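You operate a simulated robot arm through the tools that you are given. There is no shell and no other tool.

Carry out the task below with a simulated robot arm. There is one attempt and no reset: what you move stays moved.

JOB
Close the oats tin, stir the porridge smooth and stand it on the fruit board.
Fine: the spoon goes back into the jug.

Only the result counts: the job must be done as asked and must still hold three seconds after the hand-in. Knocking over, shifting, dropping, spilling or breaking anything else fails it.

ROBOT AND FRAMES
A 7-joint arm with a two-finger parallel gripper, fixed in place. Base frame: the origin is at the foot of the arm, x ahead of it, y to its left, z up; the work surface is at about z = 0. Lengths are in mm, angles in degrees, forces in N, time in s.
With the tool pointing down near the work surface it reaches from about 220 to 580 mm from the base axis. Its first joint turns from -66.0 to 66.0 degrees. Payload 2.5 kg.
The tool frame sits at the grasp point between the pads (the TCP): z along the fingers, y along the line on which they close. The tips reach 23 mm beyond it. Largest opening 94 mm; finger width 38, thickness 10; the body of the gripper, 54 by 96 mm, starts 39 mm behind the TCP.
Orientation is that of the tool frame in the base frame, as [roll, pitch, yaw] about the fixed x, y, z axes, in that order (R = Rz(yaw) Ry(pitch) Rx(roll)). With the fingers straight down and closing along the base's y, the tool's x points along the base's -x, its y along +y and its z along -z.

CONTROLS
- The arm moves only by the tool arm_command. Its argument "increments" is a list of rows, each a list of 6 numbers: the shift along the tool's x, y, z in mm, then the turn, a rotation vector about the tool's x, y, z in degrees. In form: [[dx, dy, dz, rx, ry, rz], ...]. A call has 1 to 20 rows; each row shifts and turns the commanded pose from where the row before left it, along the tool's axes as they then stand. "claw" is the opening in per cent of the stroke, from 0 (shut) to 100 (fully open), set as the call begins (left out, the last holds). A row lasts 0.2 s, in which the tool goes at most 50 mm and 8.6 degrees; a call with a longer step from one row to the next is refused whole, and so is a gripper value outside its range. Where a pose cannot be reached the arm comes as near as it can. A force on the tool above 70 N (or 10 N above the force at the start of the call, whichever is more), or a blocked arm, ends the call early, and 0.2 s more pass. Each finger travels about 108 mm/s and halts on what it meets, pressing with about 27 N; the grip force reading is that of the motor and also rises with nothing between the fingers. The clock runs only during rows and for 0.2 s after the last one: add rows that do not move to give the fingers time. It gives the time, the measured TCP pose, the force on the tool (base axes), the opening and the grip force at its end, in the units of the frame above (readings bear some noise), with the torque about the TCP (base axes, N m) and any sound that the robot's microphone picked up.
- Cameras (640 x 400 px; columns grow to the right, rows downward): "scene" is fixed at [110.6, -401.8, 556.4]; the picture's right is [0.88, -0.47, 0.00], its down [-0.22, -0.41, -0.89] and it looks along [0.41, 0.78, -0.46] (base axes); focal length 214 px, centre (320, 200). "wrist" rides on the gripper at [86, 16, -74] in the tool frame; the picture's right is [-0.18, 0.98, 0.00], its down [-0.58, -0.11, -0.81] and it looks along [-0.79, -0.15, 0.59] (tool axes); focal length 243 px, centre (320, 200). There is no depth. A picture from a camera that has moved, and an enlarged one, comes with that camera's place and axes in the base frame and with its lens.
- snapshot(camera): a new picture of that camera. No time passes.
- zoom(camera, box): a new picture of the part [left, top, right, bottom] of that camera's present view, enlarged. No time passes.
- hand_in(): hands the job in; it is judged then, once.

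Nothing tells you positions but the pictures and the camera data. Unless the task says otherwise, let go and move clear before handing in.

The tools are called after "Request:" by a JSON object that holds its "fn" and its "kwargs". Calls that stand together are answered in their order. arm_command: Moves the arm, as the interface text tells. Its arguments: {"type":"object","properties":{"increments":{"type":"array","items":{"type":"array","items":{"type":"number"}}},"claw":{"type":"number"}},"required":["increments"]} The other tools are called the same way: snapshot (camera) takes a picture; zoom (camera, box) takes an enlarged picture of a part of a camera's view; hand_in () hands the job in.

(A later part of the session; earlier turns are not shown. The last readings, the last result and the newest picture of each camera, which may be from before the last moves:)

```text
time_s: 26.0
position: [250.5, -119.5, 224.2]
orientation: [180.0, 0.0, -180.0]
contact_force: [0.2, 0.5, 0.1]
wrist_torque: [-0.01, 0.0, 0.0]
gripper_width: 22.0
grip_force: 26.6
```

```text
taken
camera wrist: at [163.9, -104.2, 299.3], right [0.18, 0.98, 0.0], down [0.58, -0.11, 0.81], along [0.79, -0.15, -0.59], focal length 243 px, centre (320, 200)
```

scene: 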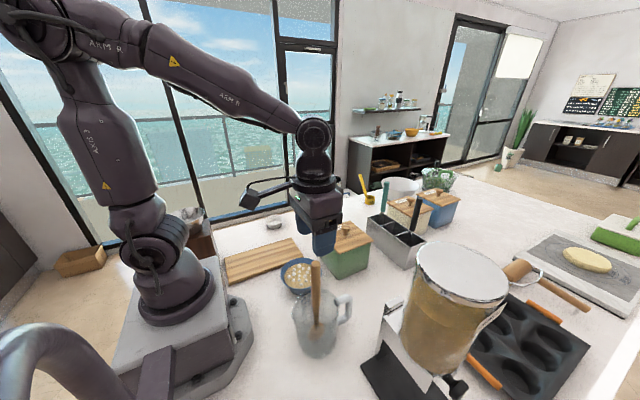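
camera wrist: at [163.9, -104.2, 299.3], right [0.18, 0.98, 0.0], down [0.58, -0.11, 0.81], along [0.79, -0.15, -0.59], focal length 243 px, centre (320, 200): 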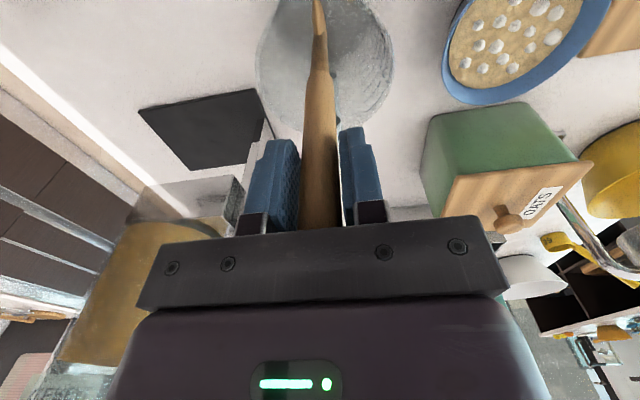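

The spoon is held at 22 mm. I'll lift it straight up out of the jug.

Request:
{"fn": "arm_command", "kwargs": {"increments": [[0, 0, -8, 0, 0, 0], [0, 0, -20, 0, 0, 0], [0, 0, -25, 0, 0, 0], [0, 0, -25, 0, 0, 0], [0, 0, -25, 0, 0, 0], [0, 0, -25, 0, 0, 0], [0, 0, -25, 0, 0, 0], [0, 0, 0, 0, 0, 0]]}}

Request:
{"fn": "snapshot", "kwargs": {"camera": "wrist"}}

Request:
{"fn": "snapshot", "kwargs": {"camera": "scene"}}

Request:
{"fn": "zoom", "kwargs": {"camera": "scene", "box": [260, 150, 380, 370]}}

```text
time_s: 27.8
position: [250.3, -121.7, 380.6]
orientation: [-180.0, 0.0, 179.9]
contact_force: [0.4, 1.4, -0.5]
wrist_torque: [-0.05, -0.04, -0.01]
gripper_width: 22.1
grip_force: 27.1
```

```text
taken
camera wrist: at [164.0, -105.7, 453.7], right [0.18, 0.98, 0.0], down [0.58, -0.11, 0.81], along [0.79, -0.15, -0.59], focal length 243 px, centre (320, 200)
```

wrist: 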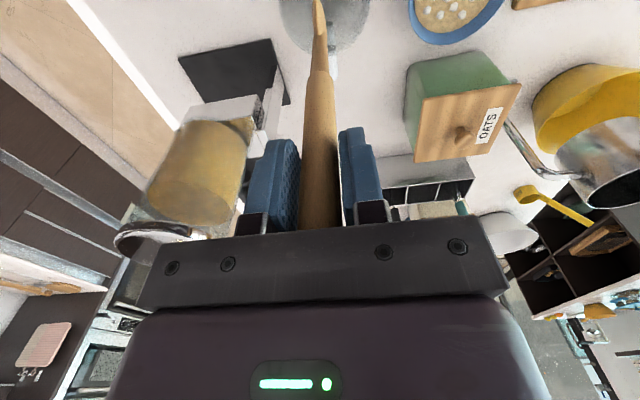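

```text
taken
```

scene: 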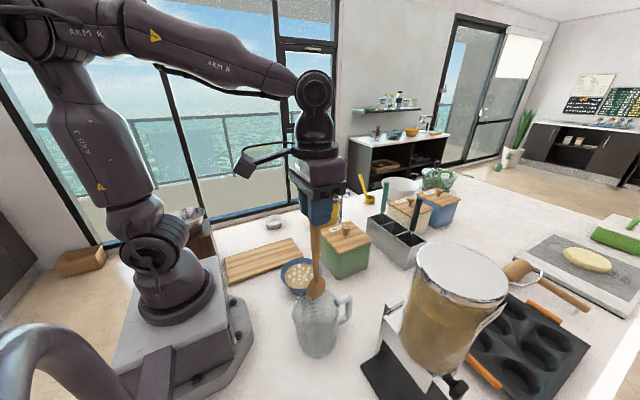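

```text
1.82 times, centred on (320, 260) of scene
camera zoom: at [110.6, -401.8, 556.4], right [0.88, -0.47, 0.0], down [-0.22, -0.41, -0.89], along [0.41, 0.78, -0.46], focal length 390 px, centre (320, 91)
```

zoom: 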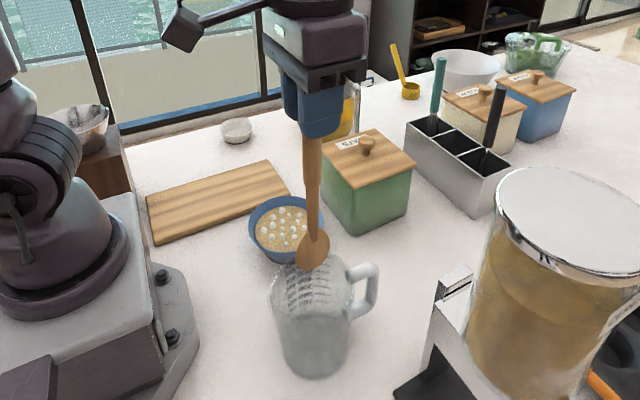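

The spoon is clear of the jug, its tip about 225 mm below the grasp point. I'll carry it over the bowl at (284.5, 58) and come partway down to check alignment.

Request:
{"fn": "arm_command", "kwargs": {"increments": [[-3, 15, 0, 0, 0, 0], [-6, 30, 0, 0, 0, 0], [-6, 30, 0, 0, 0, 0], [-6, 30, 0, 0, 0, 0], [-6, 30, 0, 0, 0, 0], [-6, 28, 0, 0, 0, 0], [-1.5, 15, 0, 0, 0, 0], [0, 0, 30, 0, 0, 0], [0, 0, 30, 0, 0, 0], [0, 0, 25, 0, 0, 0], [0, 0, 0, 0, 0, 0]]}}

Request:
{"fn": "snapshot", "kwargs": {"camera": "wrist"}}

Request:
{"fn": "zoom", "kwargs": {"camera": "scene", "box": [240, 200, 360, 320]}}

```text
time_s: 30.2
position: [284.1, 57.4, 293.5]
orientation: [179.9, -0.1, 179.9]
contact_force: [0.7, 0.3, -0.2]
wrist_torque: [-0.02, 0.01, -0.02]
gripper_width: 22.2
grip_force: 26.5
```

```text
taken
camera wrist: at [198.3, 72.9, 368.6], right [0.18, 0.98, 0.0], down [0.58, -0.11, 0.81], along [0.79, -0.15, -0.59], focal length 243 px, centre (320, 200)
```

wrist: 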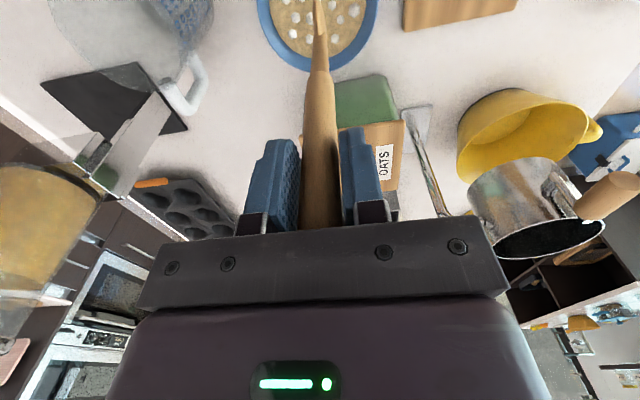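

```text
3.33 times, centred on (300, 260) of scene
camera zoom: at [110.6, -401.8, 556.4], right [0.88, -0.47, 0.0], down [-0.22, -0.41, -0.89], along [0.41, 0.78, -0.46], focal length 715 px, centre (387, 0)
```

zoom: 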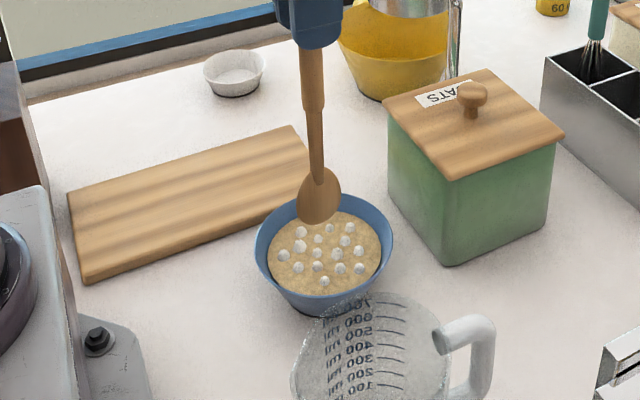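

The spoon tip hangs over the middle of the bowl at z≈68. I'll lower it into the porridge until the tip is about 15 mm above the table, watching the force.

Request:
{"fn": "arm_command", "kwargs": {"increments": [[0, -1, 20, 0, 0, 0], [0, 0, 15, 0, 0, 0], [0, 0, 10, 0, 0, 0], [0, 0, 8, 0, 0, 0], [0, 0, 0, 0, 0, 0]]}}

Request:
{"fn": "zoom", "kwargs": {"camera": "scene", "box": [260, 220, 340, 300]}}

Request:
{"fn": "zoom", "kwargs": {"camera": "wrist", "box": [230, 0, 410, 120]}}

```text
time_s: 31.4
position: [285.8, 56.3, 240.5]
orientation: [-180.0, 0.0, 179.9]
contact_force: [-0.1, -1.0, -1.2]
wrist_torque: [-0.02, -0.02, 0.02]
gripper_width: 22.3
grip_force: 26.5
```

```text
5.00 times, centred on (300, 260) of scene
camera zoom: at [110.6, -401.8, 556.4], right [0.88, -0.47, 0.0], down [-0.22, -0.41, -0.89], along [0.41, 0.78, -0.46], focal length 1072 px, centre (420, -100)
```

zoom: 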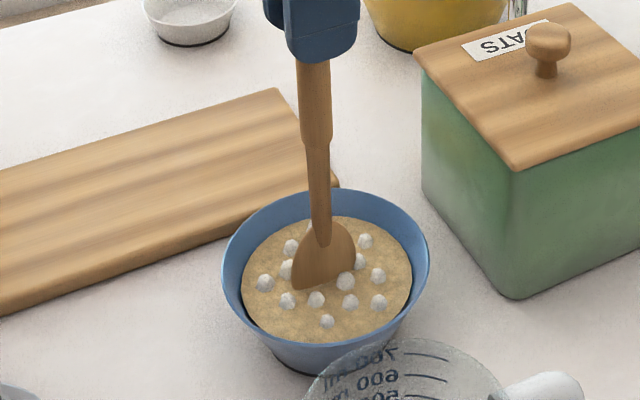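

```text
3.33 times, centred on (320, 60) of wrist
camera zoom: at [199.2, 71.8, 314.7], right [0.18, 0.98, 0.0], down [0.58, -0.11, 0.81], along [0.79, -0.15, -0.59], focal length 809 px, centre (320, 667)
```

zoom: 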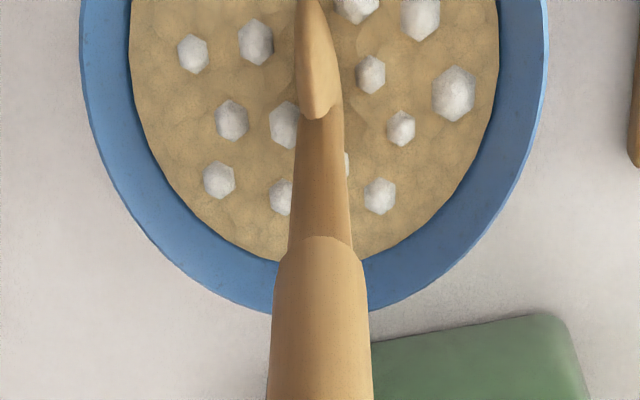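

The spoon stands in the middle of the porridge (surface z≈33) and is not touching the bottom. I'll stir one gentle circle of 20 mm radius and see what the lumps do and whether the bowl stays put.

Request:
{"fn": "arm_command", "kwargs": {"increments": [[10, 0, 2, 0, 0, 0], [10, 0, 0, 0, 0, 0], [-2.7, 10, 0, 0, 0, 0], [-7.3, 7.3, 0, 0, 0, 0], [-10, 2.7, 0, 0, 0, 0], [-10, -2.7, 0, 0, 0, 0], [-7.3, -7.3, 0, 0, 0, 0], [-2.7, -10, 0, 0, 0, 0], [2.7, -10, 0, 0, 0, 0], [7.3, -7.3, 0, 0, 0, 0], [10, -2.7, 0, 0, 0, 0], [10, 2.7, 0, 0, 0, 0], [7.3, 7.3, 0, 0, 0, 0], [2.7, 10, 0, 0, 0, 0], [0, 0, 0, 0, 0, 0]]}}

Request:
{"fn": "zoom", "kwargs": {"camera": "scene", "box": [260, 220, 340, 300]}}

Request:
{"fn": "zoom", "kwargs": {"camera": "wrist", "box": [230, 0, 410, 120]}}

```text
time_s: 34.6
position: [266.4, 56.6, 238.1]
orientation: [-180.0, 0.1, 179.9]
contact_force: [0.1, 0.2, -1.6]
wrist_torque: [0.0, 0.01, 0.01]
gripper_width: 22.2
grip_force: 27.0
```

```text
5.00 times, centred on (300, 260) of scene
camera zoom: at [110.6, -401.8, 556.4], right [0.88, -0.47, 0.0], down [-0.22, -0.41, -0.89], along [0.41, 0.78, -0.46], focal length 1072 px, centre (420, -100)
```

zoom: 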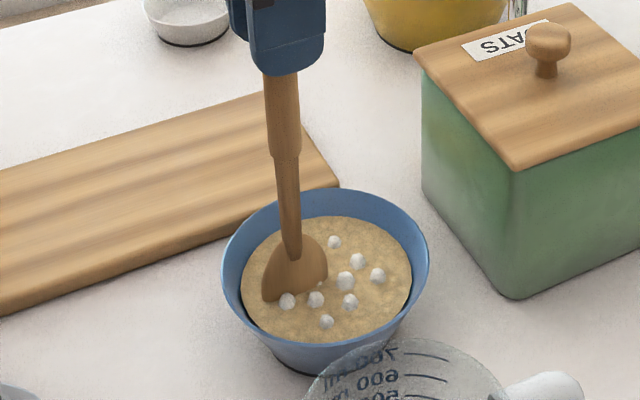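

```text
3.33 times, centred on (320, 60) of wrist
camera zoom: at [179.6, 71.3, 313.3], right [0.18, 0.98, 0.0], down [0.58, -0.11, 0.81], along [0.79, -0.15, -0.59], focal length 809 px, centre (320, 667)
```

zoom: 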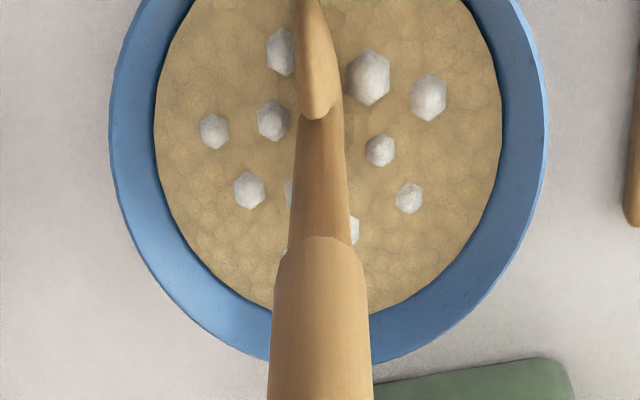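

The bowl has not moved and there are fewer lumps. I'll keep stirring with more full circles.

Request:
{"fn": "arm_command", "kwargs": {"increments": [[-2.7, 10, 0, 0, 0, 0], [-7.3, 7.3, 0, 0, 0, 0], [-10, 2.7, 0, 0, 0, 0], [-10, -2.7, 0, 0, 0, 0], [-7.3, -7.3, 0, 0, 0, 0], [-2.7, -10, 0, 0, 0, 0], [2.7, -10, 0, 0, 0, 0], [7.3, -7.3, 0, 0, 0, 0], [10, -2.7, 0, 0, 0, 0], [10, 2.7, 0, 0, 0, 0], [7.3, 7.3, 0, 0, 0, 0], [2.7, 10, 0, 0, 0, 0]]}}

Request:
{"fn": "arm_command", "kwargs": {"increments": [[-2.7, 10, 0, 0, 0, 0], [-7.3, 7.3, 0, 0, 0, 0], [-10, 2.7, 0, 0, 0, 0], [-10, -2.7, 0, 0, 0, 0], [-7.3, -7.3, 0, 0, 0, 0], [-2.7, -10, 0, 0, 0, 0], [2.7, -10, 0, 0, 0, 0], [7.3, -7.3, 0, 0, 0, 0], [10, -2.7, 0, 0, 0, 0], [10, 2.7, 0, 0, 0, 0], [7.3, 7.3, 0, 0, 0, 0], [2.7, 10, 0, 0, 0, 0]]}}

Request:
{"fn": "zoom", "kwargs": {"camera": "scene", "box": [260, 220, 340, 300]}}

Request:
{"fn": "zoom", "kwargs": {"camera": "wrist", "box": [230, 0, 410, 120]}}

```text
time_s: 37.2
position: [266.2, 56.8, 239.9]
orientation: [-180.0, 0.0, 179.9]
contact_force: [-0.6, 0.1, -0.7]
wrist_torque: [-0.04, 0.0, -0.04]
gripper_width: 22.3
grip_force: 27.3
```

```text
time_s: 39.8
position: [265.1, 57.4, 239.6]
orientation: [179.9, 0.0, 179.9]
contact_force: [0.2, 0.0, -0.4]
wrist_torque: [0.01, 0.01, -0.01]
gripper_width: 22.1
grip_force: 27.2
```

```text
5.00 times, centred on (300, 260) of scene
camera zoom: at [110.6, -401.8, 556.4], right [0.88, -0.47, 0.0], down [-0.22, -0.41, -0.89], along [0.41, 0.78, -0.46], focal length 1072 px, centre (420, -100)
```

zoom: 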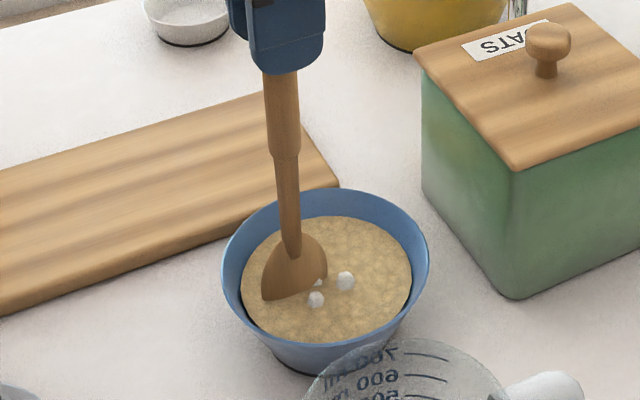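

```text
3.33 times, centred on (320, 60) of wrist
camera zoom: at [179.7, 72.1, 313.6], right [0.19, 0.98, 0.0], down [0.58, -0.11, 0.81], along [0.79, -0.15, -0.59], focal length 809 px, centre (320, 667)
```

zoom: 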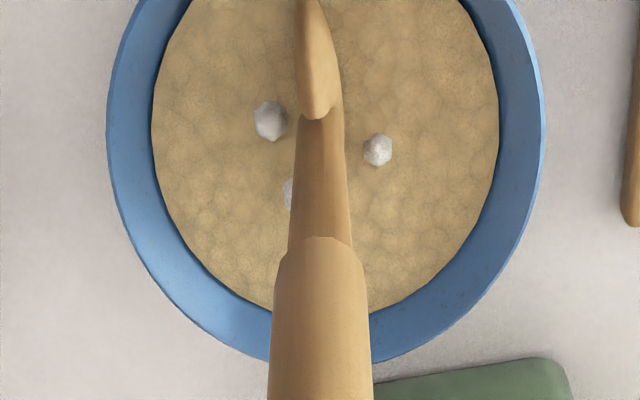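

Only about three lumps remain. Two more circles should finish it, and then I'll check.

Request:
{"fn": "arm_command", "kwargs": {"increments": [[-2.7, 10, 0, 0, 0, 0], [-7.3, 7.3, 0, 0, 0, 0], [-10, 2.7, 0, 0, 0, 0], [-10, -2.7, 0, 0, 0, 0], [-7.3, -7.3, 0, 0, 0, 0], [-2.7, -10, 0, 0, 0, 0], [2.7, -10, 0, 0, 0, 0], [7.3, -7.3, 0, 0, 0, 0], [10, -2.7, 0, 0, 0, 0], [10, 2.7, 0, 0, 0, 0], [7.3, 7.3, 0, 0, 0, 0], [2.7, 10, 0, 0, 0, 0]]}}

Request:
{"fn": "arm_command", "kwargs": {"increments": [[-2.7, 10, 0, 0, 0, 0], [-7.3, 7.3, 0, 0, 0, 0], [-10, 2.7, 0, 0, 0, 0], [-10, -2.7, 0, 0, 0, 0], [-7.3, -7.3, 0, 0, 0, 0], [-2.7, -10, 0, 0, 0, 0], [2.7, -10, 0, 0, 0, 0], [7.3, -7.3, 0, 0, 0, 0], [10, -2.7, 0, 0, 0, 0], [10, 2.7, 0, 0, 0, 0], [7.3, 7.3, 0, 0, 0, 0], [2.7, 10, 0, 0, 0, 0]]}}

Request:
{"fn": "zoom", "kwargs": {"camera": "scene", "box": [260, 220, 340, 300]}}

Request:
{"fn": "zoom", "kwargs": {"camera": "wrist", "box": [230, 0, 410, 120]}}

```text
time_s: 42.4
position: [266.0, 55.2, 239.7]
orientation: [179.9, 0.0, 180.0]
contact_force: [0.3, -0.8, -0.2]
wrist_torque: [0.01, -0.01, -0.02]
gripper_width: 22.1
grip_force: 27.0
```

```text
time_s: 45.0
position: [265.9, 56.9, 238.7]
orientation: [-179.9, 0.0, 180.0]
contact_force: [0.4, 0.7, -1.5]
wrist_torque: [0.01, 0.0, 0.0]
gripper_width: 22.3
grip_force: 27.3
```

```text
5.00 times, centred on (300, 260) of scene
camera zoom: at [110.6, -401.8, 556.4], right [0.88, -0.47, 0.0], down [-0.22, -0.41, -0.89], along [0.41, 0.78, -0.46], focal length 1072 px, centre (420, -100)
```

zoom: 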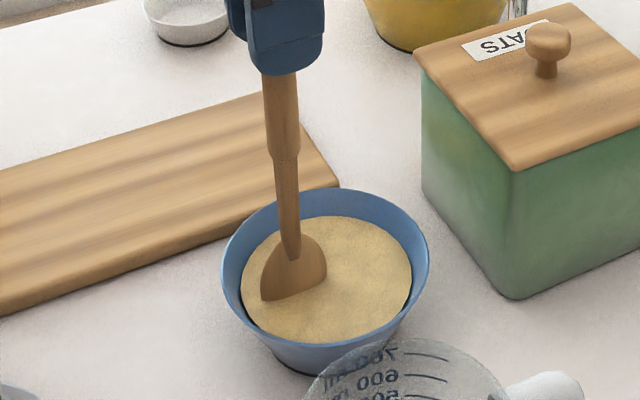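

```text
3.33 times, centred on (320, 60) of wrist
camera zoom: at [179.1, 72.1, 313.1], right [0.19, 0.98, 0.0], down [0.58, -0.11, 0.81], along [0.79, -0.15, -0.59], focal length 809 px, centre (320, 667)
```

zoom: 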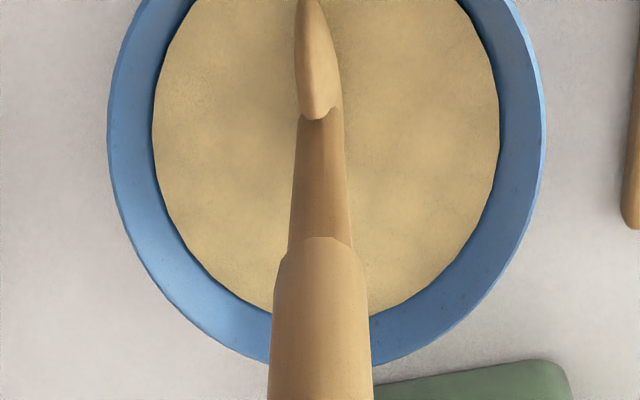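

The porridge is smooth. I'll bring the spoon to the centre, raise it just clear of the surface, pause for drips, then lift it high.

Request:
{"fn": "arm_command", "kwargs": {"increments": [[-10, 0, 0, 0, 0, 0], [-10, 0, 0, 0, 0, 0], [0, 0, -10, 0, 0, 0], [0, 0, -15, 0, 0, 0], [0, 0, -15, 0, 0, 0], [0, 0, 0, 0, 0, 0], [0, 0, 0, 0, 0, 0], [0, 0, 0, 0, 0, 0], [0, 0, 0, 0, 0, 0], [0, 0, 0, 0, 0, 0], [0, 0, 0, 0, 0, 0], [0, 0, 0, 0, 0, 0]]}}

Request:
{"fn": "arm_command", "kwargs": {"increments": [[0, 0, -25, 0, 0, 0], [0, 0, -25, 0, 0, 0], [0, 0, -25, 0, 0, 0], [0, 0, -25, 0, 0, 0], [0, 0, 0, 0, 0, 0]]}}

Request:
{"fn": "zoom", "kwargs": {"camera": "scene", "box": [230, 180, 370, 310]}}

```text
time_s: 47.6
position: [284.2, 54.9, 278.3]
orientation: [-179.9, 0.0, 180.0]
contact_force: [-0.6, 0.2, 0.0]
wrist_torque: [0.03, -0.01, -0.02]
gripper_width: 22.2
grip_force: 27.0
```

```text
time_s: 48.8
position: [284.8, 54.0, 379.9]
orientation: [-180.0, 0.0, 180.0]
contact_force: [1.1, 0.3, -1.0]
wrist_torque: [-0.01, 0.0, 0.03]
gripper_width: 22.2
grip_force: 27.3
```

```text
3.08 times, centred on (300, 245) of scene
camera zoom: at [110.6, -401.8, 556.4], right [0.88, -0.47, 0.0], down [-0.22, -0.41, -0.89], along [0.41, 0.78, -0.46], focal length 660 px, centre (382, 62)
```

zoom: 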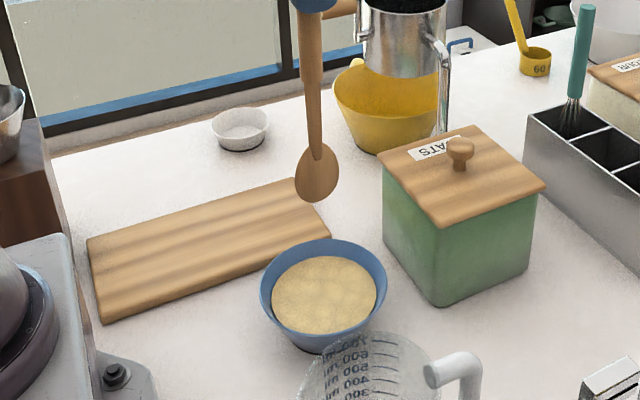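

The porridge is smooth and the spoon is clear. I'll carry the spoon back over the jug.

Request:
{"fn": "arm_command", "kwargs": {"increments": [[3, -15, 0, 0, 0, 0], [6, -30, 0, 0, 0, 0], [6, -30, 0, 0, 0, 0], [6, -30, 0, 0, 0, 0], [6, -30, 0, 0, 0, 0], [6, -28, 0, 0, 0, 0], [1.5, -12, 0, 0, 0, 0], [0, 0, 0, 0, 0, 0]]}}

Request:
{"fn": "snapshot", "kwargs": {"camera": "wrist"}}

Request:
{"fn": "zoom", "kwargs": {"camera": "scene", "box": [260, 220, 380, 370]}}

```text
time_s: 50.6
position: [249.9, -118.5, 378.2]
orientation: [179.9, 0.1, 180.0]
contact_force: [-0.4, 0.4, -0.4]
wrist_torque: [0.03, 0.02, 0.02]
gripper_width: 22.4
grip_force: 26.7
```

```text
taken
camera wrist: at [164.1, -103.8, 453.1], right [0.18, 0.98, 0.0], down [0.58, -0.11, 0.81], along [0.79, -0.15, -0.59], focal length 243 px, centre (320, 200)
```

wrist: 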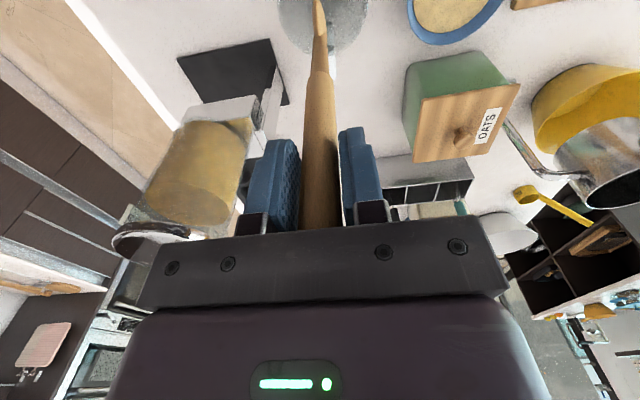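

```text
2.67 times, centred on (320, 295) of scene
camera zoom: at [110.6, -401.8, 556.4], right [0.88, -0.47, 0.0], down [-0.22, -0.41, -0.89], along [0.41, 0.78, -0.46], focal length 572 px, centre (320, -53)
```

zoom: 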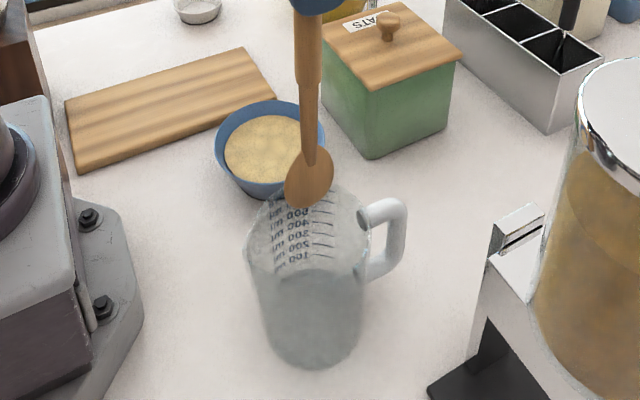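

The view matches the one from when I lifted the spoon out. I'll lower it straight back into the jug, slowing near the bottom.

Request:
{"fn": "arm_command", "kwargs": {"increments": [[0, -1, 25, 0, 0, 0], [0, 0, 25, 0, 0, 0], [0, 0, 25, 0, 0, 0], [0, 0, 25, 0, 0, 0], [0, 0, 20, 0, 0, 0], [0, 0, 15, 0, 0, 0], [0, 0, 8, 0, 0, 0], [0, 0, 0, 0, 0, 0]]}}

Request:
{"fn": "zoom", "kwargs": {"camera": "scene", "box": [260, 220, 380, 370]}}

```text
time_s: 52.4
position: [251.5, -121.0, 237.0]
orientation: [180.0, 0.0, -179.9]
contact_force: [0.0, -0.1, -0.6]
wrist_torque: [0.01, -0.05, 0.0]
gripper_width: 22.0
grip_force: 27.3
```

```text
2.67 times, centred on (320, 295) of scene
camera zoom: at [110.6, -401.8, 556.4], right [0.88, -0.47, 0.0], down [-0.22, -0.41, -0.89], along [0.41, 0.78, -0.46], focal length 572 px, centre (320, -53)
```

zoom: 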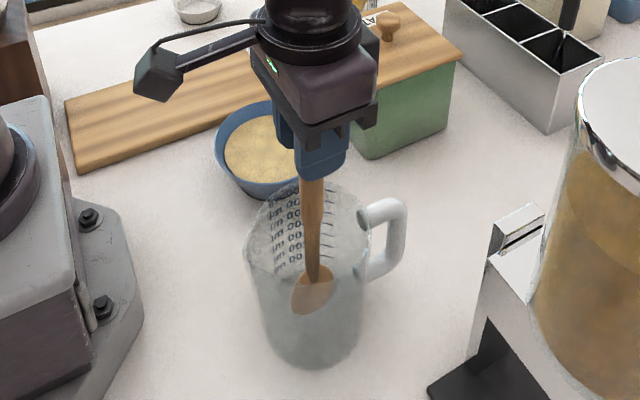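

The spoon is inside the jug again with no contact. I'll lower the last few millimetres.

Request:
{"fn": "arm_command", "kwargs": {"increments": [[0, 0, 5, 0, 0, 0], [0, 0, 4, 0, 0, 0], [0, 0, 0, 0, 0, 0]]}}

Request:
{"fn": "arm_command", "kwargs": {"increments": [[0, 0, 1.5, 0, 0, 0], [0, 0, 1, 0, 0, 0], [0, 0, 0, 0, 0, 0]]}}

```text
time_s: 53.2
position: [250.3, -120.2, 227.8]
orientation: [180.0, 0.0, 180.0]
contact_force: [1.0, 0.0, -1.1]
wrist_torque: [0.0, 0.01, 0.0]
gripper_width: 22.2
grip_force: 27.3
```

```text
time_s: 54.0
position: [249.7, -120.4, 224.8]
orientation: [180.0, 0.0, 180.0]
contact_force: [-2.0, 0.1, 18.3]
wrist_torque: [0.06, 0.53, 0.01]
gripper_width: 22.3
grip_force: 27.4
```

The spoon now rests on the jug floor. I'll ease up 1 mm to take off the load and open the fingers.

Request:
{"fn": "arm_command", "kwargs": {"increments": [[0, 0, -1, 0, 0, 0], [0, 0, 0, 0, 0, 0]]}}

Request:
{"fn": "arm_command", "kwargs": {"increments": [[0, 0, 0, 0, 0, 0], [0, 0, 0, 0, 0, 0], [0, 0, 0, 0, 0, 0], [0, 0, 0, 0, 0, 0], [0, 0, 0, 0, 0, 0]], "claw": 60}}

Request:
{"fn": "snapshot", "kwargs": {"camera": "wrist"}}

Request:
{"fn": "zoom", "kwargs": {"camera": "scene", "box": [260, 200, 380, 370]}}

```text
time_s: 54.6
position: [251.5, -120.5, 224.3]
orientation: [-179.9, 0.0, 179.9]
contact_force: [1.4, 0.5, 4.3]
wrist_torque: [-0.09, -0.39, -0.02]
gripper_width: 22.3
grip_force: 27.1
```

```text
time_s: 55.8
position: [251.0, -120.2, 225.8]
orientation: [179.9, -0.1, 180.0]
contact_force: [0.0, -0.6, -0.7]
wrist_torque: [0.0, 0.0, 0.0]
gripper_width: 56.3
grip_force: 0.0
```

```text
taken
camera wrist: at [164.8, -104.5, 299.4], right [0.18, 0.98, 0.0], down [0.58, -0.11, 0.81], along [0.79, -0.15, -0.59], focal length 243 px, centre (320, 200)
```

wrist: 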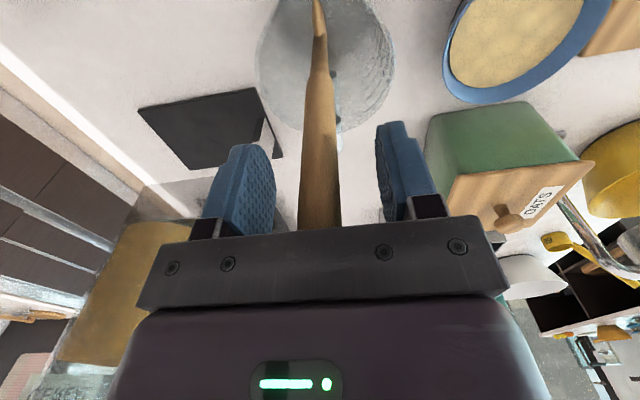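

```text
2.35 times, centred on (320, 285) of scene
camera zoom: at [110.6, -401.8, 556.4], right [0.88, -0.47, 0.0], down [-0.22, -0.41, -0.89], along [0.41, 0.78, -0.46], focal length 505 px, centre (320, 0)
```

zoom: 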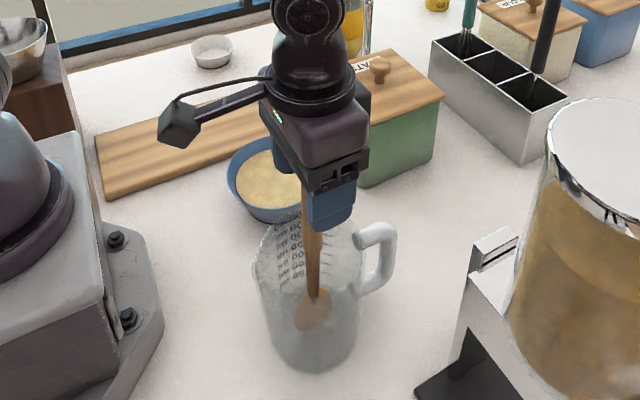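

The spoon stands freely in the jug. I'll rise straight up clear of it, then go over the bowl with the camera tilted down to measure the rim and board precisely.

Request:
{"fn": "arm_command", "kwargs": {"increments": [[0, 0, -15, 0, 0, 0], [0, 0, -25, 0, 0, 0], [0, 0, -40, 0, 0, 0], [0, 0, -40, 0, 0, 0], [-10, 28, 0, 0, 0, 0], [-10, 30, 0, 0, 0, 0], [-10, 30, 0, 0, 0, 0], [-10, 30, 0, 0, 0, 0], [-10, 30, 0, 0, 0, 0], [-10, 22, 0, 0, 0, 0], [0, 0, 0, 0, 8.5, 0], [0, 0, 0, 0, 8.5, 0], [0, 0, 0, 0, 8.5, 0], [0, 0, 0, 0, 8.5, 0], [0, 0, 0, 0, 0, 0]]}}

Request:
{"fn": "snapshot", "kwargs": {"camera": "wrist"}}

Request:
{"fn": "snapshot", "kwargs": {"camera": "scene"}}

```text
time_s: 59.0
position: [311.2, 49.6, 345.4]
orientation: [-180.0, -34.1, 179.9]
contact_force: [0.5, -0.5, 0.4]
wrist_torque: [0.0, -0.04, 0.0]
gripper_width: 56.6
grip_force: 0.2
```

```text
taken
camera wrist: at [281.5, 65.4, 455.5], right [0.15, 0.98, -0.1], down [0.93, -0.11, 0.34], along [0.32, -0.15, -0.93], focal length 243 px, centre (320, 200)
```

wrist: 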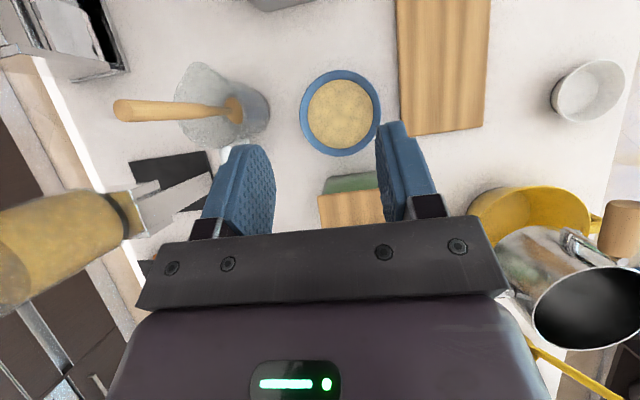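

```text
taken
```

scene: 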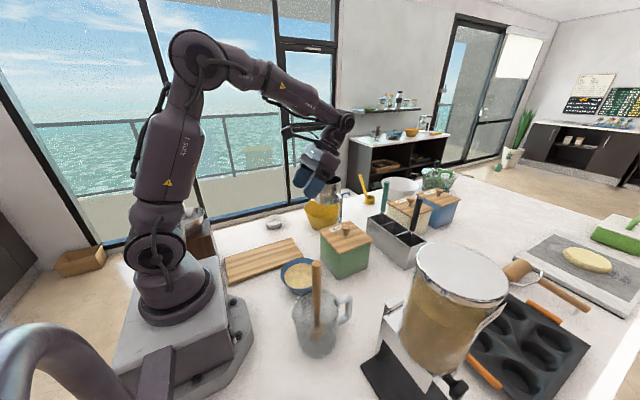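

Request:
{"fn": "zoom", "kwargs": {"camera": "wrist", "box": [290, 60, 400, 170]}}

Request:
{"fn": "zoom", "kwargs": {"camera": "wrist", "box": [280, 0, 500, 160]}}

Request:
{"fn": "zoom", "kwargs": {"camera": "scene", "box": [270, 245, 330, 305]}}

```text
3.64 times, centred on (345, 115) of wrist
camera zoom: at [281.5, 65.4, 455.5], right [0.15, 0.98, -0.1], down [0.93, -0.11, 0.34], along [0.32, -0.15, -0.93], focal length 882 px, centre (229, 509)
```

zoom: 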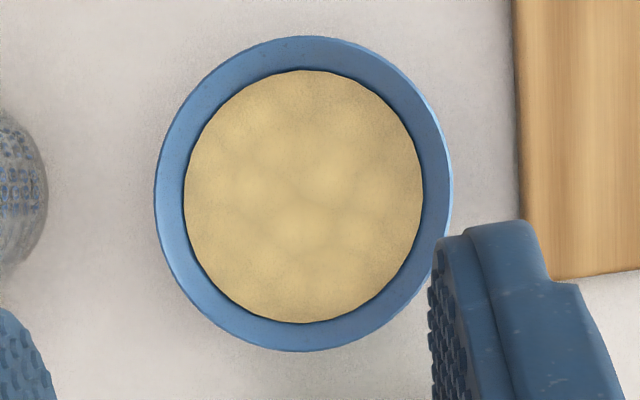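

```text
2.50 times, centred on (390, 80) of wrist
camera zoom: at [281.5, 65.4, 455.5], right [0.15, 0.98, -0.1], down [0.93, -0.11, 0.34], along [0.32, -0.15, -0.93], focal length 606 px, centre (145, 500)
```

zoom: 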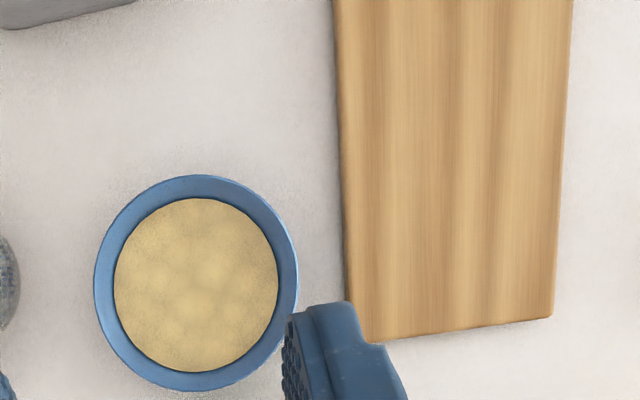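

```text
6.67 times, centred on (300, 275) of scene
camera zoom: at [110.6, -401.8, 556.4], right [0.88, -0.47, 0.0], down [-0.22, -0.41, -0.89], along [0.41, 0.78, -0.46], focal length 1430 px, centre (453, -300)
```

zoom: 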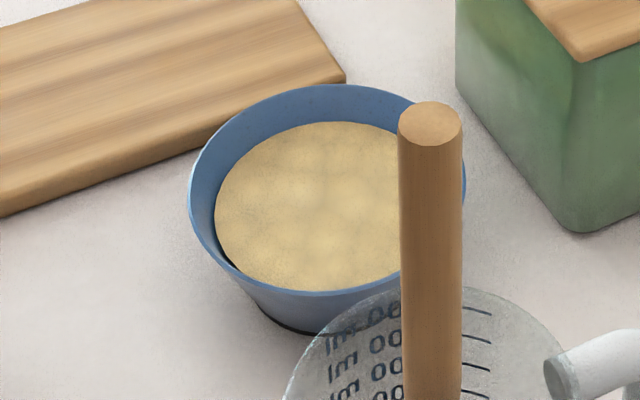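

The bowl's centre is about (283.5, 55), its rim radius about 64.5 at z≈48, and the wall leans out about 28°. The board spans y≈152–282 up to x≈340. I'll tilt the tool 28° to match the wall and pinch the rim on the bowl's +y side, where there is room.

Request:
{"fn": "arm_command", "kwargs": {"increments": [[0, 0, 0, 0, -8.5, 0], [0, 0, 0, 0, -8.5, 0], [0, 0, 0, 0, -8.5, 0], [0, 0, 0, 0, -8.5, 0], [9.2, 34.2, 31.7, 0, 0, 0], [9.2, 34.2, 31.7, 0, 0, 0], [9.2, 34.2, 31.7, 0, 0, 0], [0, 0, 0, 7, 0, 0], [0, 0, 0, 7, 0, 0], [0, 0, 0, 7, 0, 0], [0, 0, 0, 7, 0, 0], [0, 0, 0, 0, 0, 0]], "claw": 42.5}}

Request:
{"fn": "snapshot", "kwargs": {"camera": "wrist"}}

Request:
{"fn": "snapshot", "kwargs": {"camera": "scene"}}

```text
time_s: 61.6
position: [284.2, 152.5, 250.8]
orientation: [-151.9, 0.0, 179.9]
contact_force: [0.0, -0.4, -0.1]
wrist_torque: [0.02, -0.01, 0.01]
gripper_width: 40.2
grip_force: 0.0
```

```text
taken
camera wrist: at [197.4, 201.8, 308.4], right [0.19, 0.87, -0.46], down [0.58, 0.28, 0.76], along [0.79, -0.41, -0.45], focal length 243 px, centre (320, 200)
```

wrist: 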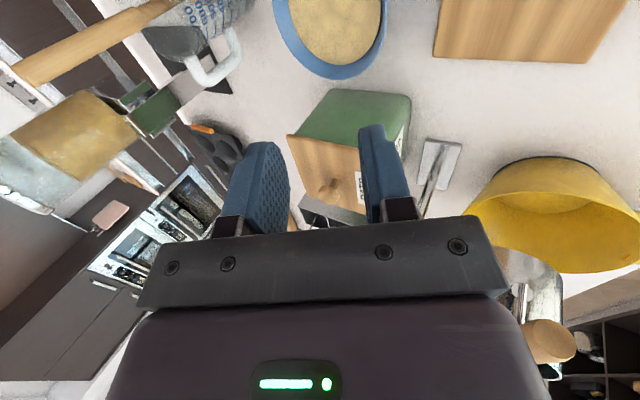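

```text
taken
```

scene: 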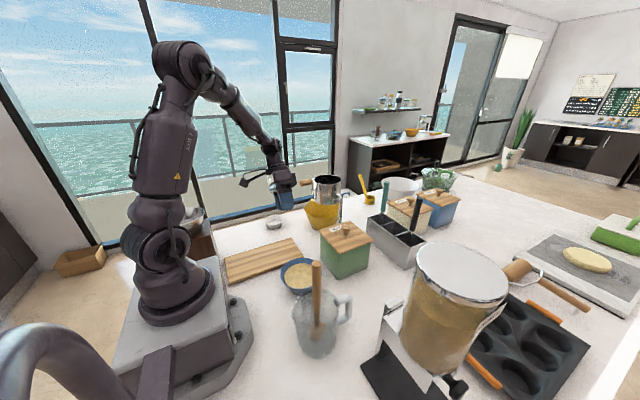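

The tool is tilted as wanted. I'll drop straight down to the start of the approach line and check the finger positions against the rim.

Request:
{"fn": "arm_command", "kwargs": {"increments": [[0, 16.1, 30.2, 0, 0, 0], [0, 16.1, 30.2, 0, 0, 0], [0, 16.1, 30.2, 0, 0, 0], [0, 16.1, 30.2, 0, 0, 0], [0, 0, 0, 0, 0, 0]]}}

Request:
{"fn": "snapshot", "kwargs": {"camera": "wrist"}}

Request:
{"fn": "zoom", "kwargs": {"camera": "scene", "box": [230, 180, 370, 310]}}

```text
time_s: 62.8
position: [282.5, 153.1, 112.6]
orientation: [-152.0, 0.0, 179.9]
contact_force: [0.8, 0.7, -0.3]
wrist_torque: [0.01, 0.03, 0.03]
gripper_width: 40.1
grip_force: 0.0
```

```text
taken
camera wrist: at [196.0, 201.3, 170.1], right [0.18, 0.87, -0.46], down [0.58, 0.28, 0.76], along [0.79, -0.41, -0.45], focal length 243 px, centre (320, 200)
```

wrist: 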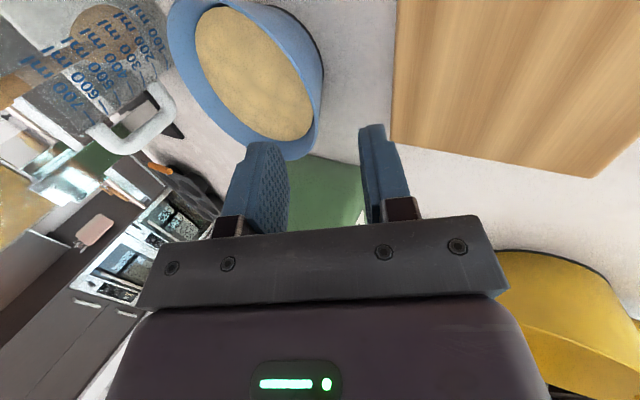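

```text
3.08 times, centred on (300, 245) of scene
camera zoom: at [110.6, -401.8, 556.4], right [0.88, -0.47, 0.0], down [-0.22, -0.41, -0.89], along [0.41, 0.78, -0.46], focal length 660 px, centre (382, 62)
```

zoom: 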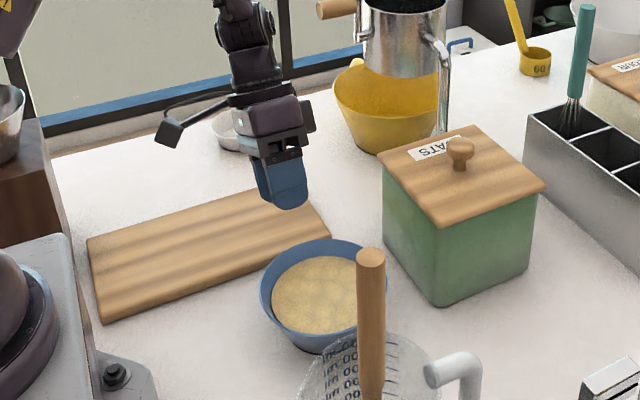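

The rim appears right where the approach line ends. I'll zoom in to confirm before closing the distance.

Request:
{"fn": "zoom", "kwargs": {"camera": "wrist", "box": [220, 30, 400, 200]}}

Request:
{"fn": "zoom", "kwargs": {"camera": "scene", "box": [260, 200, 340, 290]}}

```text
2.35 times, centred on (310, 115) of wrist
camera zoom: at [196.0, 201.3, 170.1], right [0.18, 0.87, -0.46], down [0.58, 0.28, 0.76], along [0.79, -0.41, -0.45], focal length 571 px, centre (344, 400)
```

zoom: 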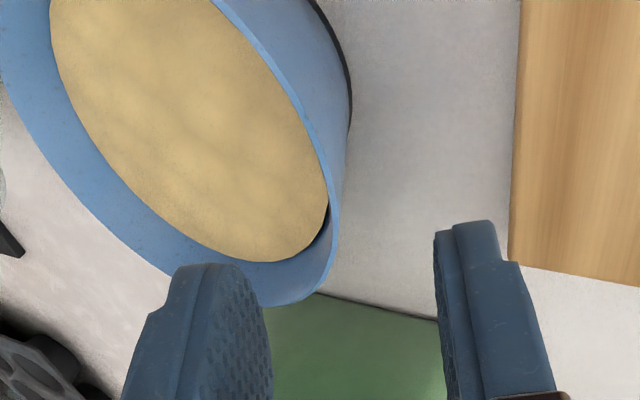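

```text
4.44 times, centred on (300, 245) of scene
camera zoom: at [110.6, -401.8, 556.4], right [0.88, -0.47, 0.0], down [-0.22, -0.41, -0.89], along [0.41, 0.78, -0.46], focal length 953 px, centre (409, 0)
```

zoom: 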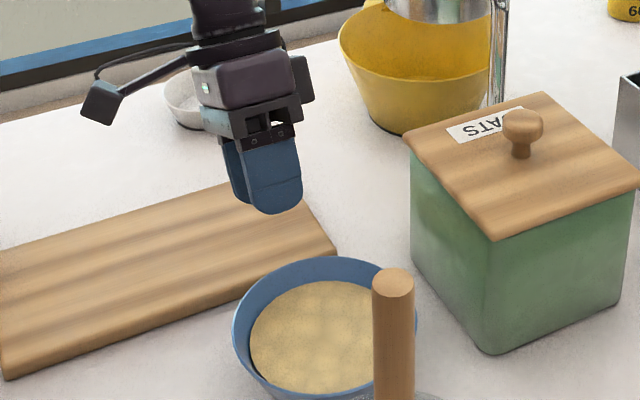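

Close up, the rim's +y edge sits about 5 mm further inward than I reckoned, near (287, 114, 51). I'll correct for that, advance most of the way along the tool axis and look again.

Request:
{"fn": "arm_command", "kwargs": {"increments": [[-4.5, -4.8, 0, 0, 0, 0], [0, 0, 20, 0, 0, 0], [0, 0, 20, 0, 0, 0], [0, 0, 0, 0, 0, 0]]}}

Request:
{"fn": "zoom", "kwargs": {"camera": "wrist", "box": [220, 60, 420, 220]}}

Request:
{"fn": "zoom", "kwargs": {"camera": "scene", "box": [260, 210, 340, 300]}}

```text
time_s: 63.8
position: [287.2, 129.5, 79.8]
orientation: [-152.2, 0.1, 179.9]
contact_force: [0.5, -1.1, 0.1]
wrist_torque: [-0.02, 0.03, -0.01]
gripper_width: 39.9
grip_force: 0.0
```

```text
2.50 times, centred on (320, 140) of wrist
camera zoom: at [200.6, 178.3, 137.8], right [0.18, 0.87, -0.46], down [0.58, 0.28, 0.76], along [0.79, -0.41, -0.45], focal length 606 px, centre (320, 350)
```

zoom: 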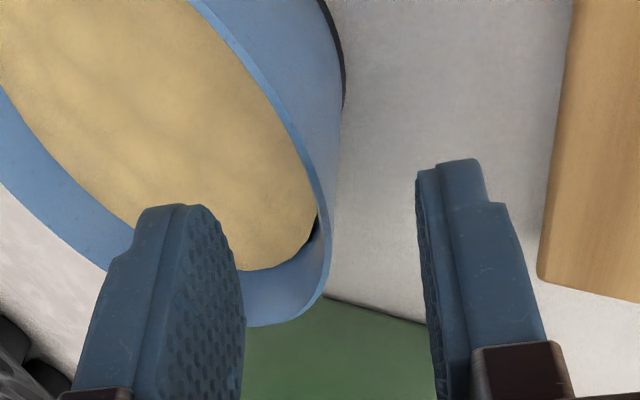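

```text
4.44 times, centred on (300, 255) of scene
camera zoom: at [110.6, -401.8, 556.4], right [0.88, -0.47, 0.0], down [-0.22, -0.41, -0.89], along [0.41, 0.78, -0.46], focal length 953 px, centre (409, -44)
```

zoom: 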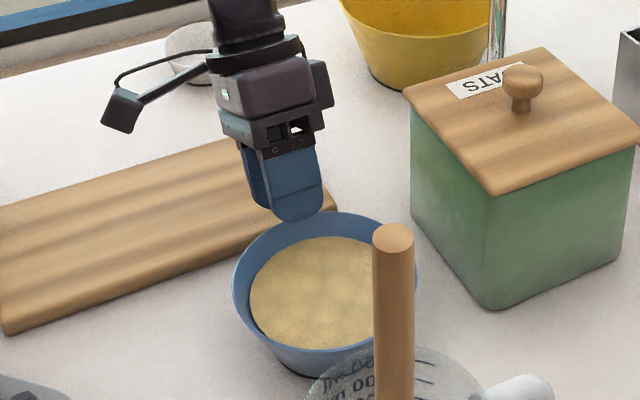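

The tool axis now lines up with the rim. I'll advance the last 28 mm so the fingers straddle the wall by about 19 mm.

Request:
{"fn": "arm_command", "kwargs": {"increments": [[0, 0, 12, 0, 0, 0], [0, 0, 10, 0, 0, 0], [0, 0, 6, 0, 0, 0], [0, 0, 0, 0, 0, 0]]}}

Request:
{"fn": "snapshot", "kwargs": {"camera": "wrist"}}

Request:
{"fn": "zoom", "kwargs": {"camera": "scene", "box": [260, 210, 340, 300]}}

```text
time_s: 64.8
position: [287.2, 117.7, 56.6]
orientation: [-152.0, 0.1, -179.9]
contact_force: [0.1, 0.7, -0.1]
wrist_torque: [0.03, -0.03, 0.05]
gripper_width: 39.9
grip_force: 0.0
```

```text
taken
camera wrist: at [201.0, 164.8, 113.9], right [0.18, 0.87, -0.46], down [0.58, 0.28, 0.76], along [0.79, -0.41, -0.45], focal length 243 px, centre (320, 200)
```

wrist: 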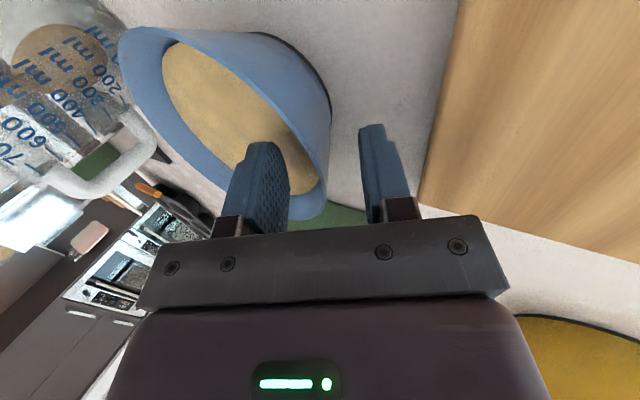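

```text
4.44 times, centred on (300, 255) of scene
camera zoom: at [110.6, -401.8, 556.4], right [0.88, -0.47, 0.0], down [-0.22, -0.41, -0.89], along [0.41, 0.78, -0.46], focal length 953 px, centre (409, -44)
```

zoom: 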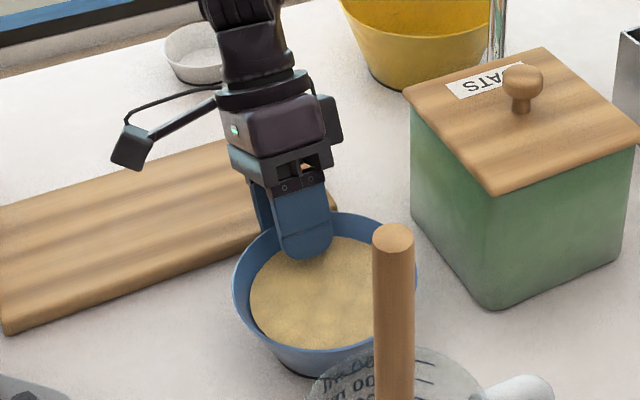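

The fingers straddle the rim: one inside the bowl, one outside. Closing now.

Request:
{"fn": "arm_command", "kwargs": {"increments": [[0, 0, 0, 0, 0, 0], [0, 0, 0, 0, 0, 0], [0, 0, 0, 0, 0, 0], [0, 0, 0, 0, 0, 0]], "claw": 0}}

Request:
{"fn": "snapshot", "kwargs": {"camera": "wrist"}}

Request:
{"fn": "zoom", "kwargs": {"camera": "scene", "box": [260, 210, 340, 300]}}

```text
time_s: 65.8
position: [286.7, 116.5, 56.4]
orientation: [-152.0, 0.1, 180.0]
contact_force: [0.6, 0.2, 0.2]
wrist_torque: [0.24, 0.0, 0.02]
gripper_width: 9.7
grip_force: 27.1
```

```text
taken
camera wrist: at [201.0, 164.8, 113.9], right [0.18, 0.87, -0.46], down [0.58, 0.28, 0.76], along [0.79, -0.41, -0.45], focal length 243 px, centre (320, 200)
```

wrist: 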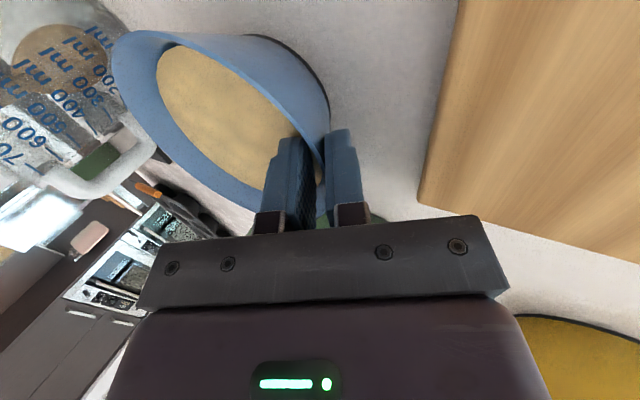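

```text
4.44 times, centred on (300, 255) of scene
camera zoom: at [110.6, -401.8, 556.4], right [0.88, -0.47, 0.0], down [-0.22, -0.41, -0.89], along [0.41, 0.78, -0.46], focal length 953 px, centre (409, -44)
```

zoom: 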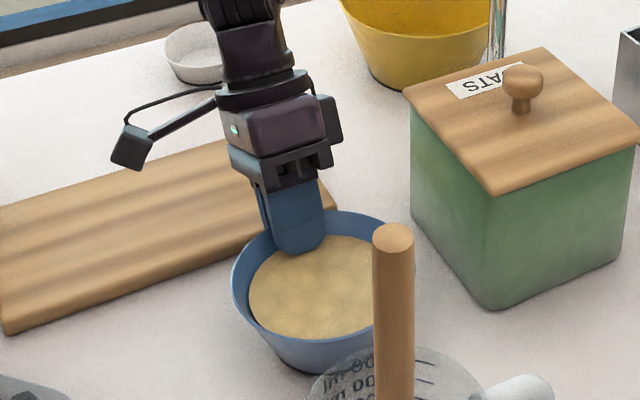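

The rim is pinched at 9.7 mm with full grip force. I'll lift just a few millimetres and check the bowl stays level and doesn't slip.

Request:
{"fn": "arm_command", "kwargs": {"increments": [[0, -1.4, -2.65, 0, 0, 0], [0, -1.4, -2.65, 0, 0, 0], [0, -1.4, -2.65, 0, 0, 0], [0, 0, 0, 0, 0, 0], [0, 0, 0, 0, 0, 0]]}}

Request:
{"fn": "snapshot", "kwargs": {"camera": "wrist"}}

Request:
{"fn": "zoom", "kwargs": {"camera": "scene", "box": [260, 210, 340, 300]}}

```text
time_s: 67.0
position: [287.1, 115.9, 65.4]
orientation: [-152.0, 0.0, -180.0]
contact_force: [-0.2, 0.4, -3.0]
wrist_torque: [0.21, 0.0, 0.01]
gripper_width: 9.7
grip_force: 26.7
```

```text
taken
camera wrist: at [201.7, 164.7, 123.0], right [0.18, 0.87, -0.46], down [0.58, 0.28, 0.76], along [0.79, -0.41, -0.45], focal length 243 px, centre (320, 200)
```

wrist: 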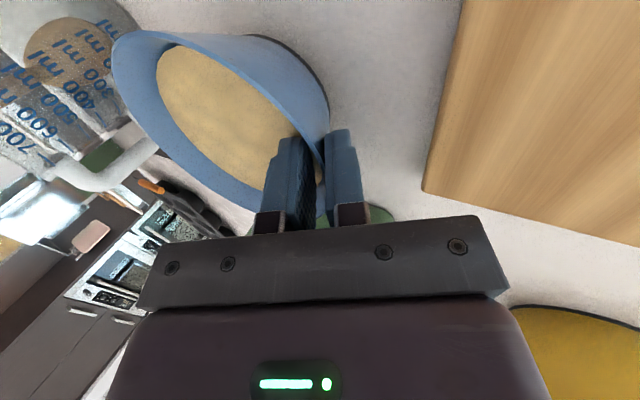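

```text
4.44 times, centred on (300, 255) of scene
camera zoom: at [110.6, -401.8, 556.4], right [0.88, -0.47, 0.0], down [-0.22, -0.41, -0.89], along [0.41, 0.78, -0.46], focal length 953 px, centre (409, -44)
```

zoom: 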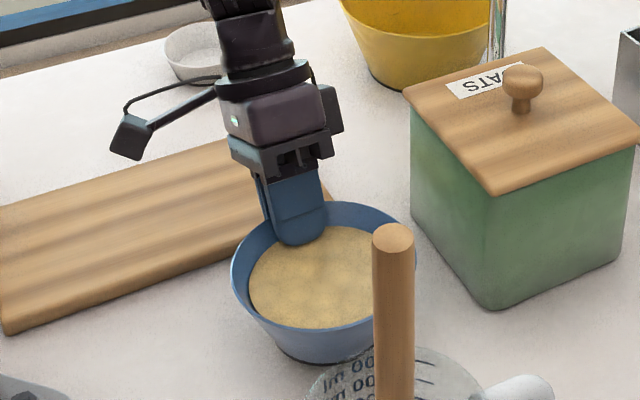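

It holds well: the weight is about 3 N, there's no slip and the bowl is level. I'll lift 40 mm more and carry it slowly over the board.

Request:
{"fn": "arm_command", "kwargs": {"increments": [[0, -2.4, -4.4, 0, 0, 0], [0, -4.1, -7.7, 0, 0, 0], [0, -4.1, -7.7, 0, 0, 0], [0, -4.1, -7.7, 0, 0, 0], [0, -4.1, -7.7, 0, 0, 0], [0, 0, 0, 0, 0, 0]]}}

Request:
{"fn": "arm_command", "kwargs": {"increments": [[1.5, 6, -3.2, 0, 0, 0], [3, 12, -6.4, 0, 0, 0], [3, 12, -6.4, 0, 0, 0], [3, 12, -6.4, 0, 0, 0], [3, 12, -6.4, 0, 0, 0], [3, 12, -6.4, 0, 0, 0], [1.5, 6, -3.2, 0, 0, 0], [0, 0, 0, 0, 0, 0]]}}

Request:
{"fn": "snapshot", "kwargs": {"camera": "wrist"}}

Request:
{"fn": "zoom", "kwargs": {"camera": "scene", "box": [210, 170, 350, 300]}}

```text
time_s: 68.4
position: [287.7, 118.1, 105.6]
orientation: [-152.0, 0.0, -180.0]
contact_force: [-0.1, 0.8, -3.1]
wrist_torque: [0.21, -0.02, 0.02]
gripper_width: 9.2
grip_force: 26.8
```

```text
time_s: 70.2
position: [271.8, 200.2, 104.1]
orientation: [-152.1, 0.1, 180.0]
contact_force: [0.3, 0.3, -2.9]
wrist_torque: [0.22, 0.01, 0.01]
gripper_width: 9.6
grip_force: 26.5
```

```text
taken
camera wrist: at [184.6, 247.4, 161.8], right [0.18, 0.87, -0.46], down [0.58, 0.28, 0.76], along [0.79, -0.41, -0.45], focal length 243 px, centre (320, 200)
```

wrist: 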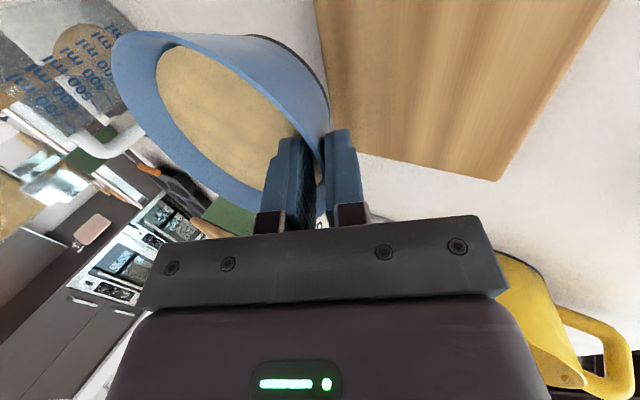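

```text
3.08 times, centred on (280, 235) of scene
camera zoom: at [110.6, -401.8, 556.4], right [0.88, -0.47, 0.0], down [-0.22, -0.41, -0.89], along [0.41, 0.78, -0.46], focal length 660 px, centre (443, 92)
```

zoom: 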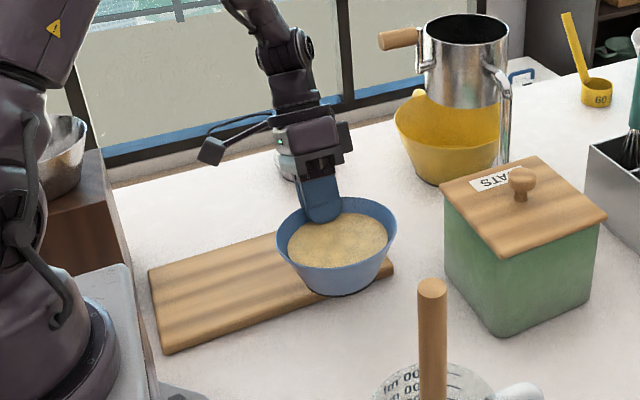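

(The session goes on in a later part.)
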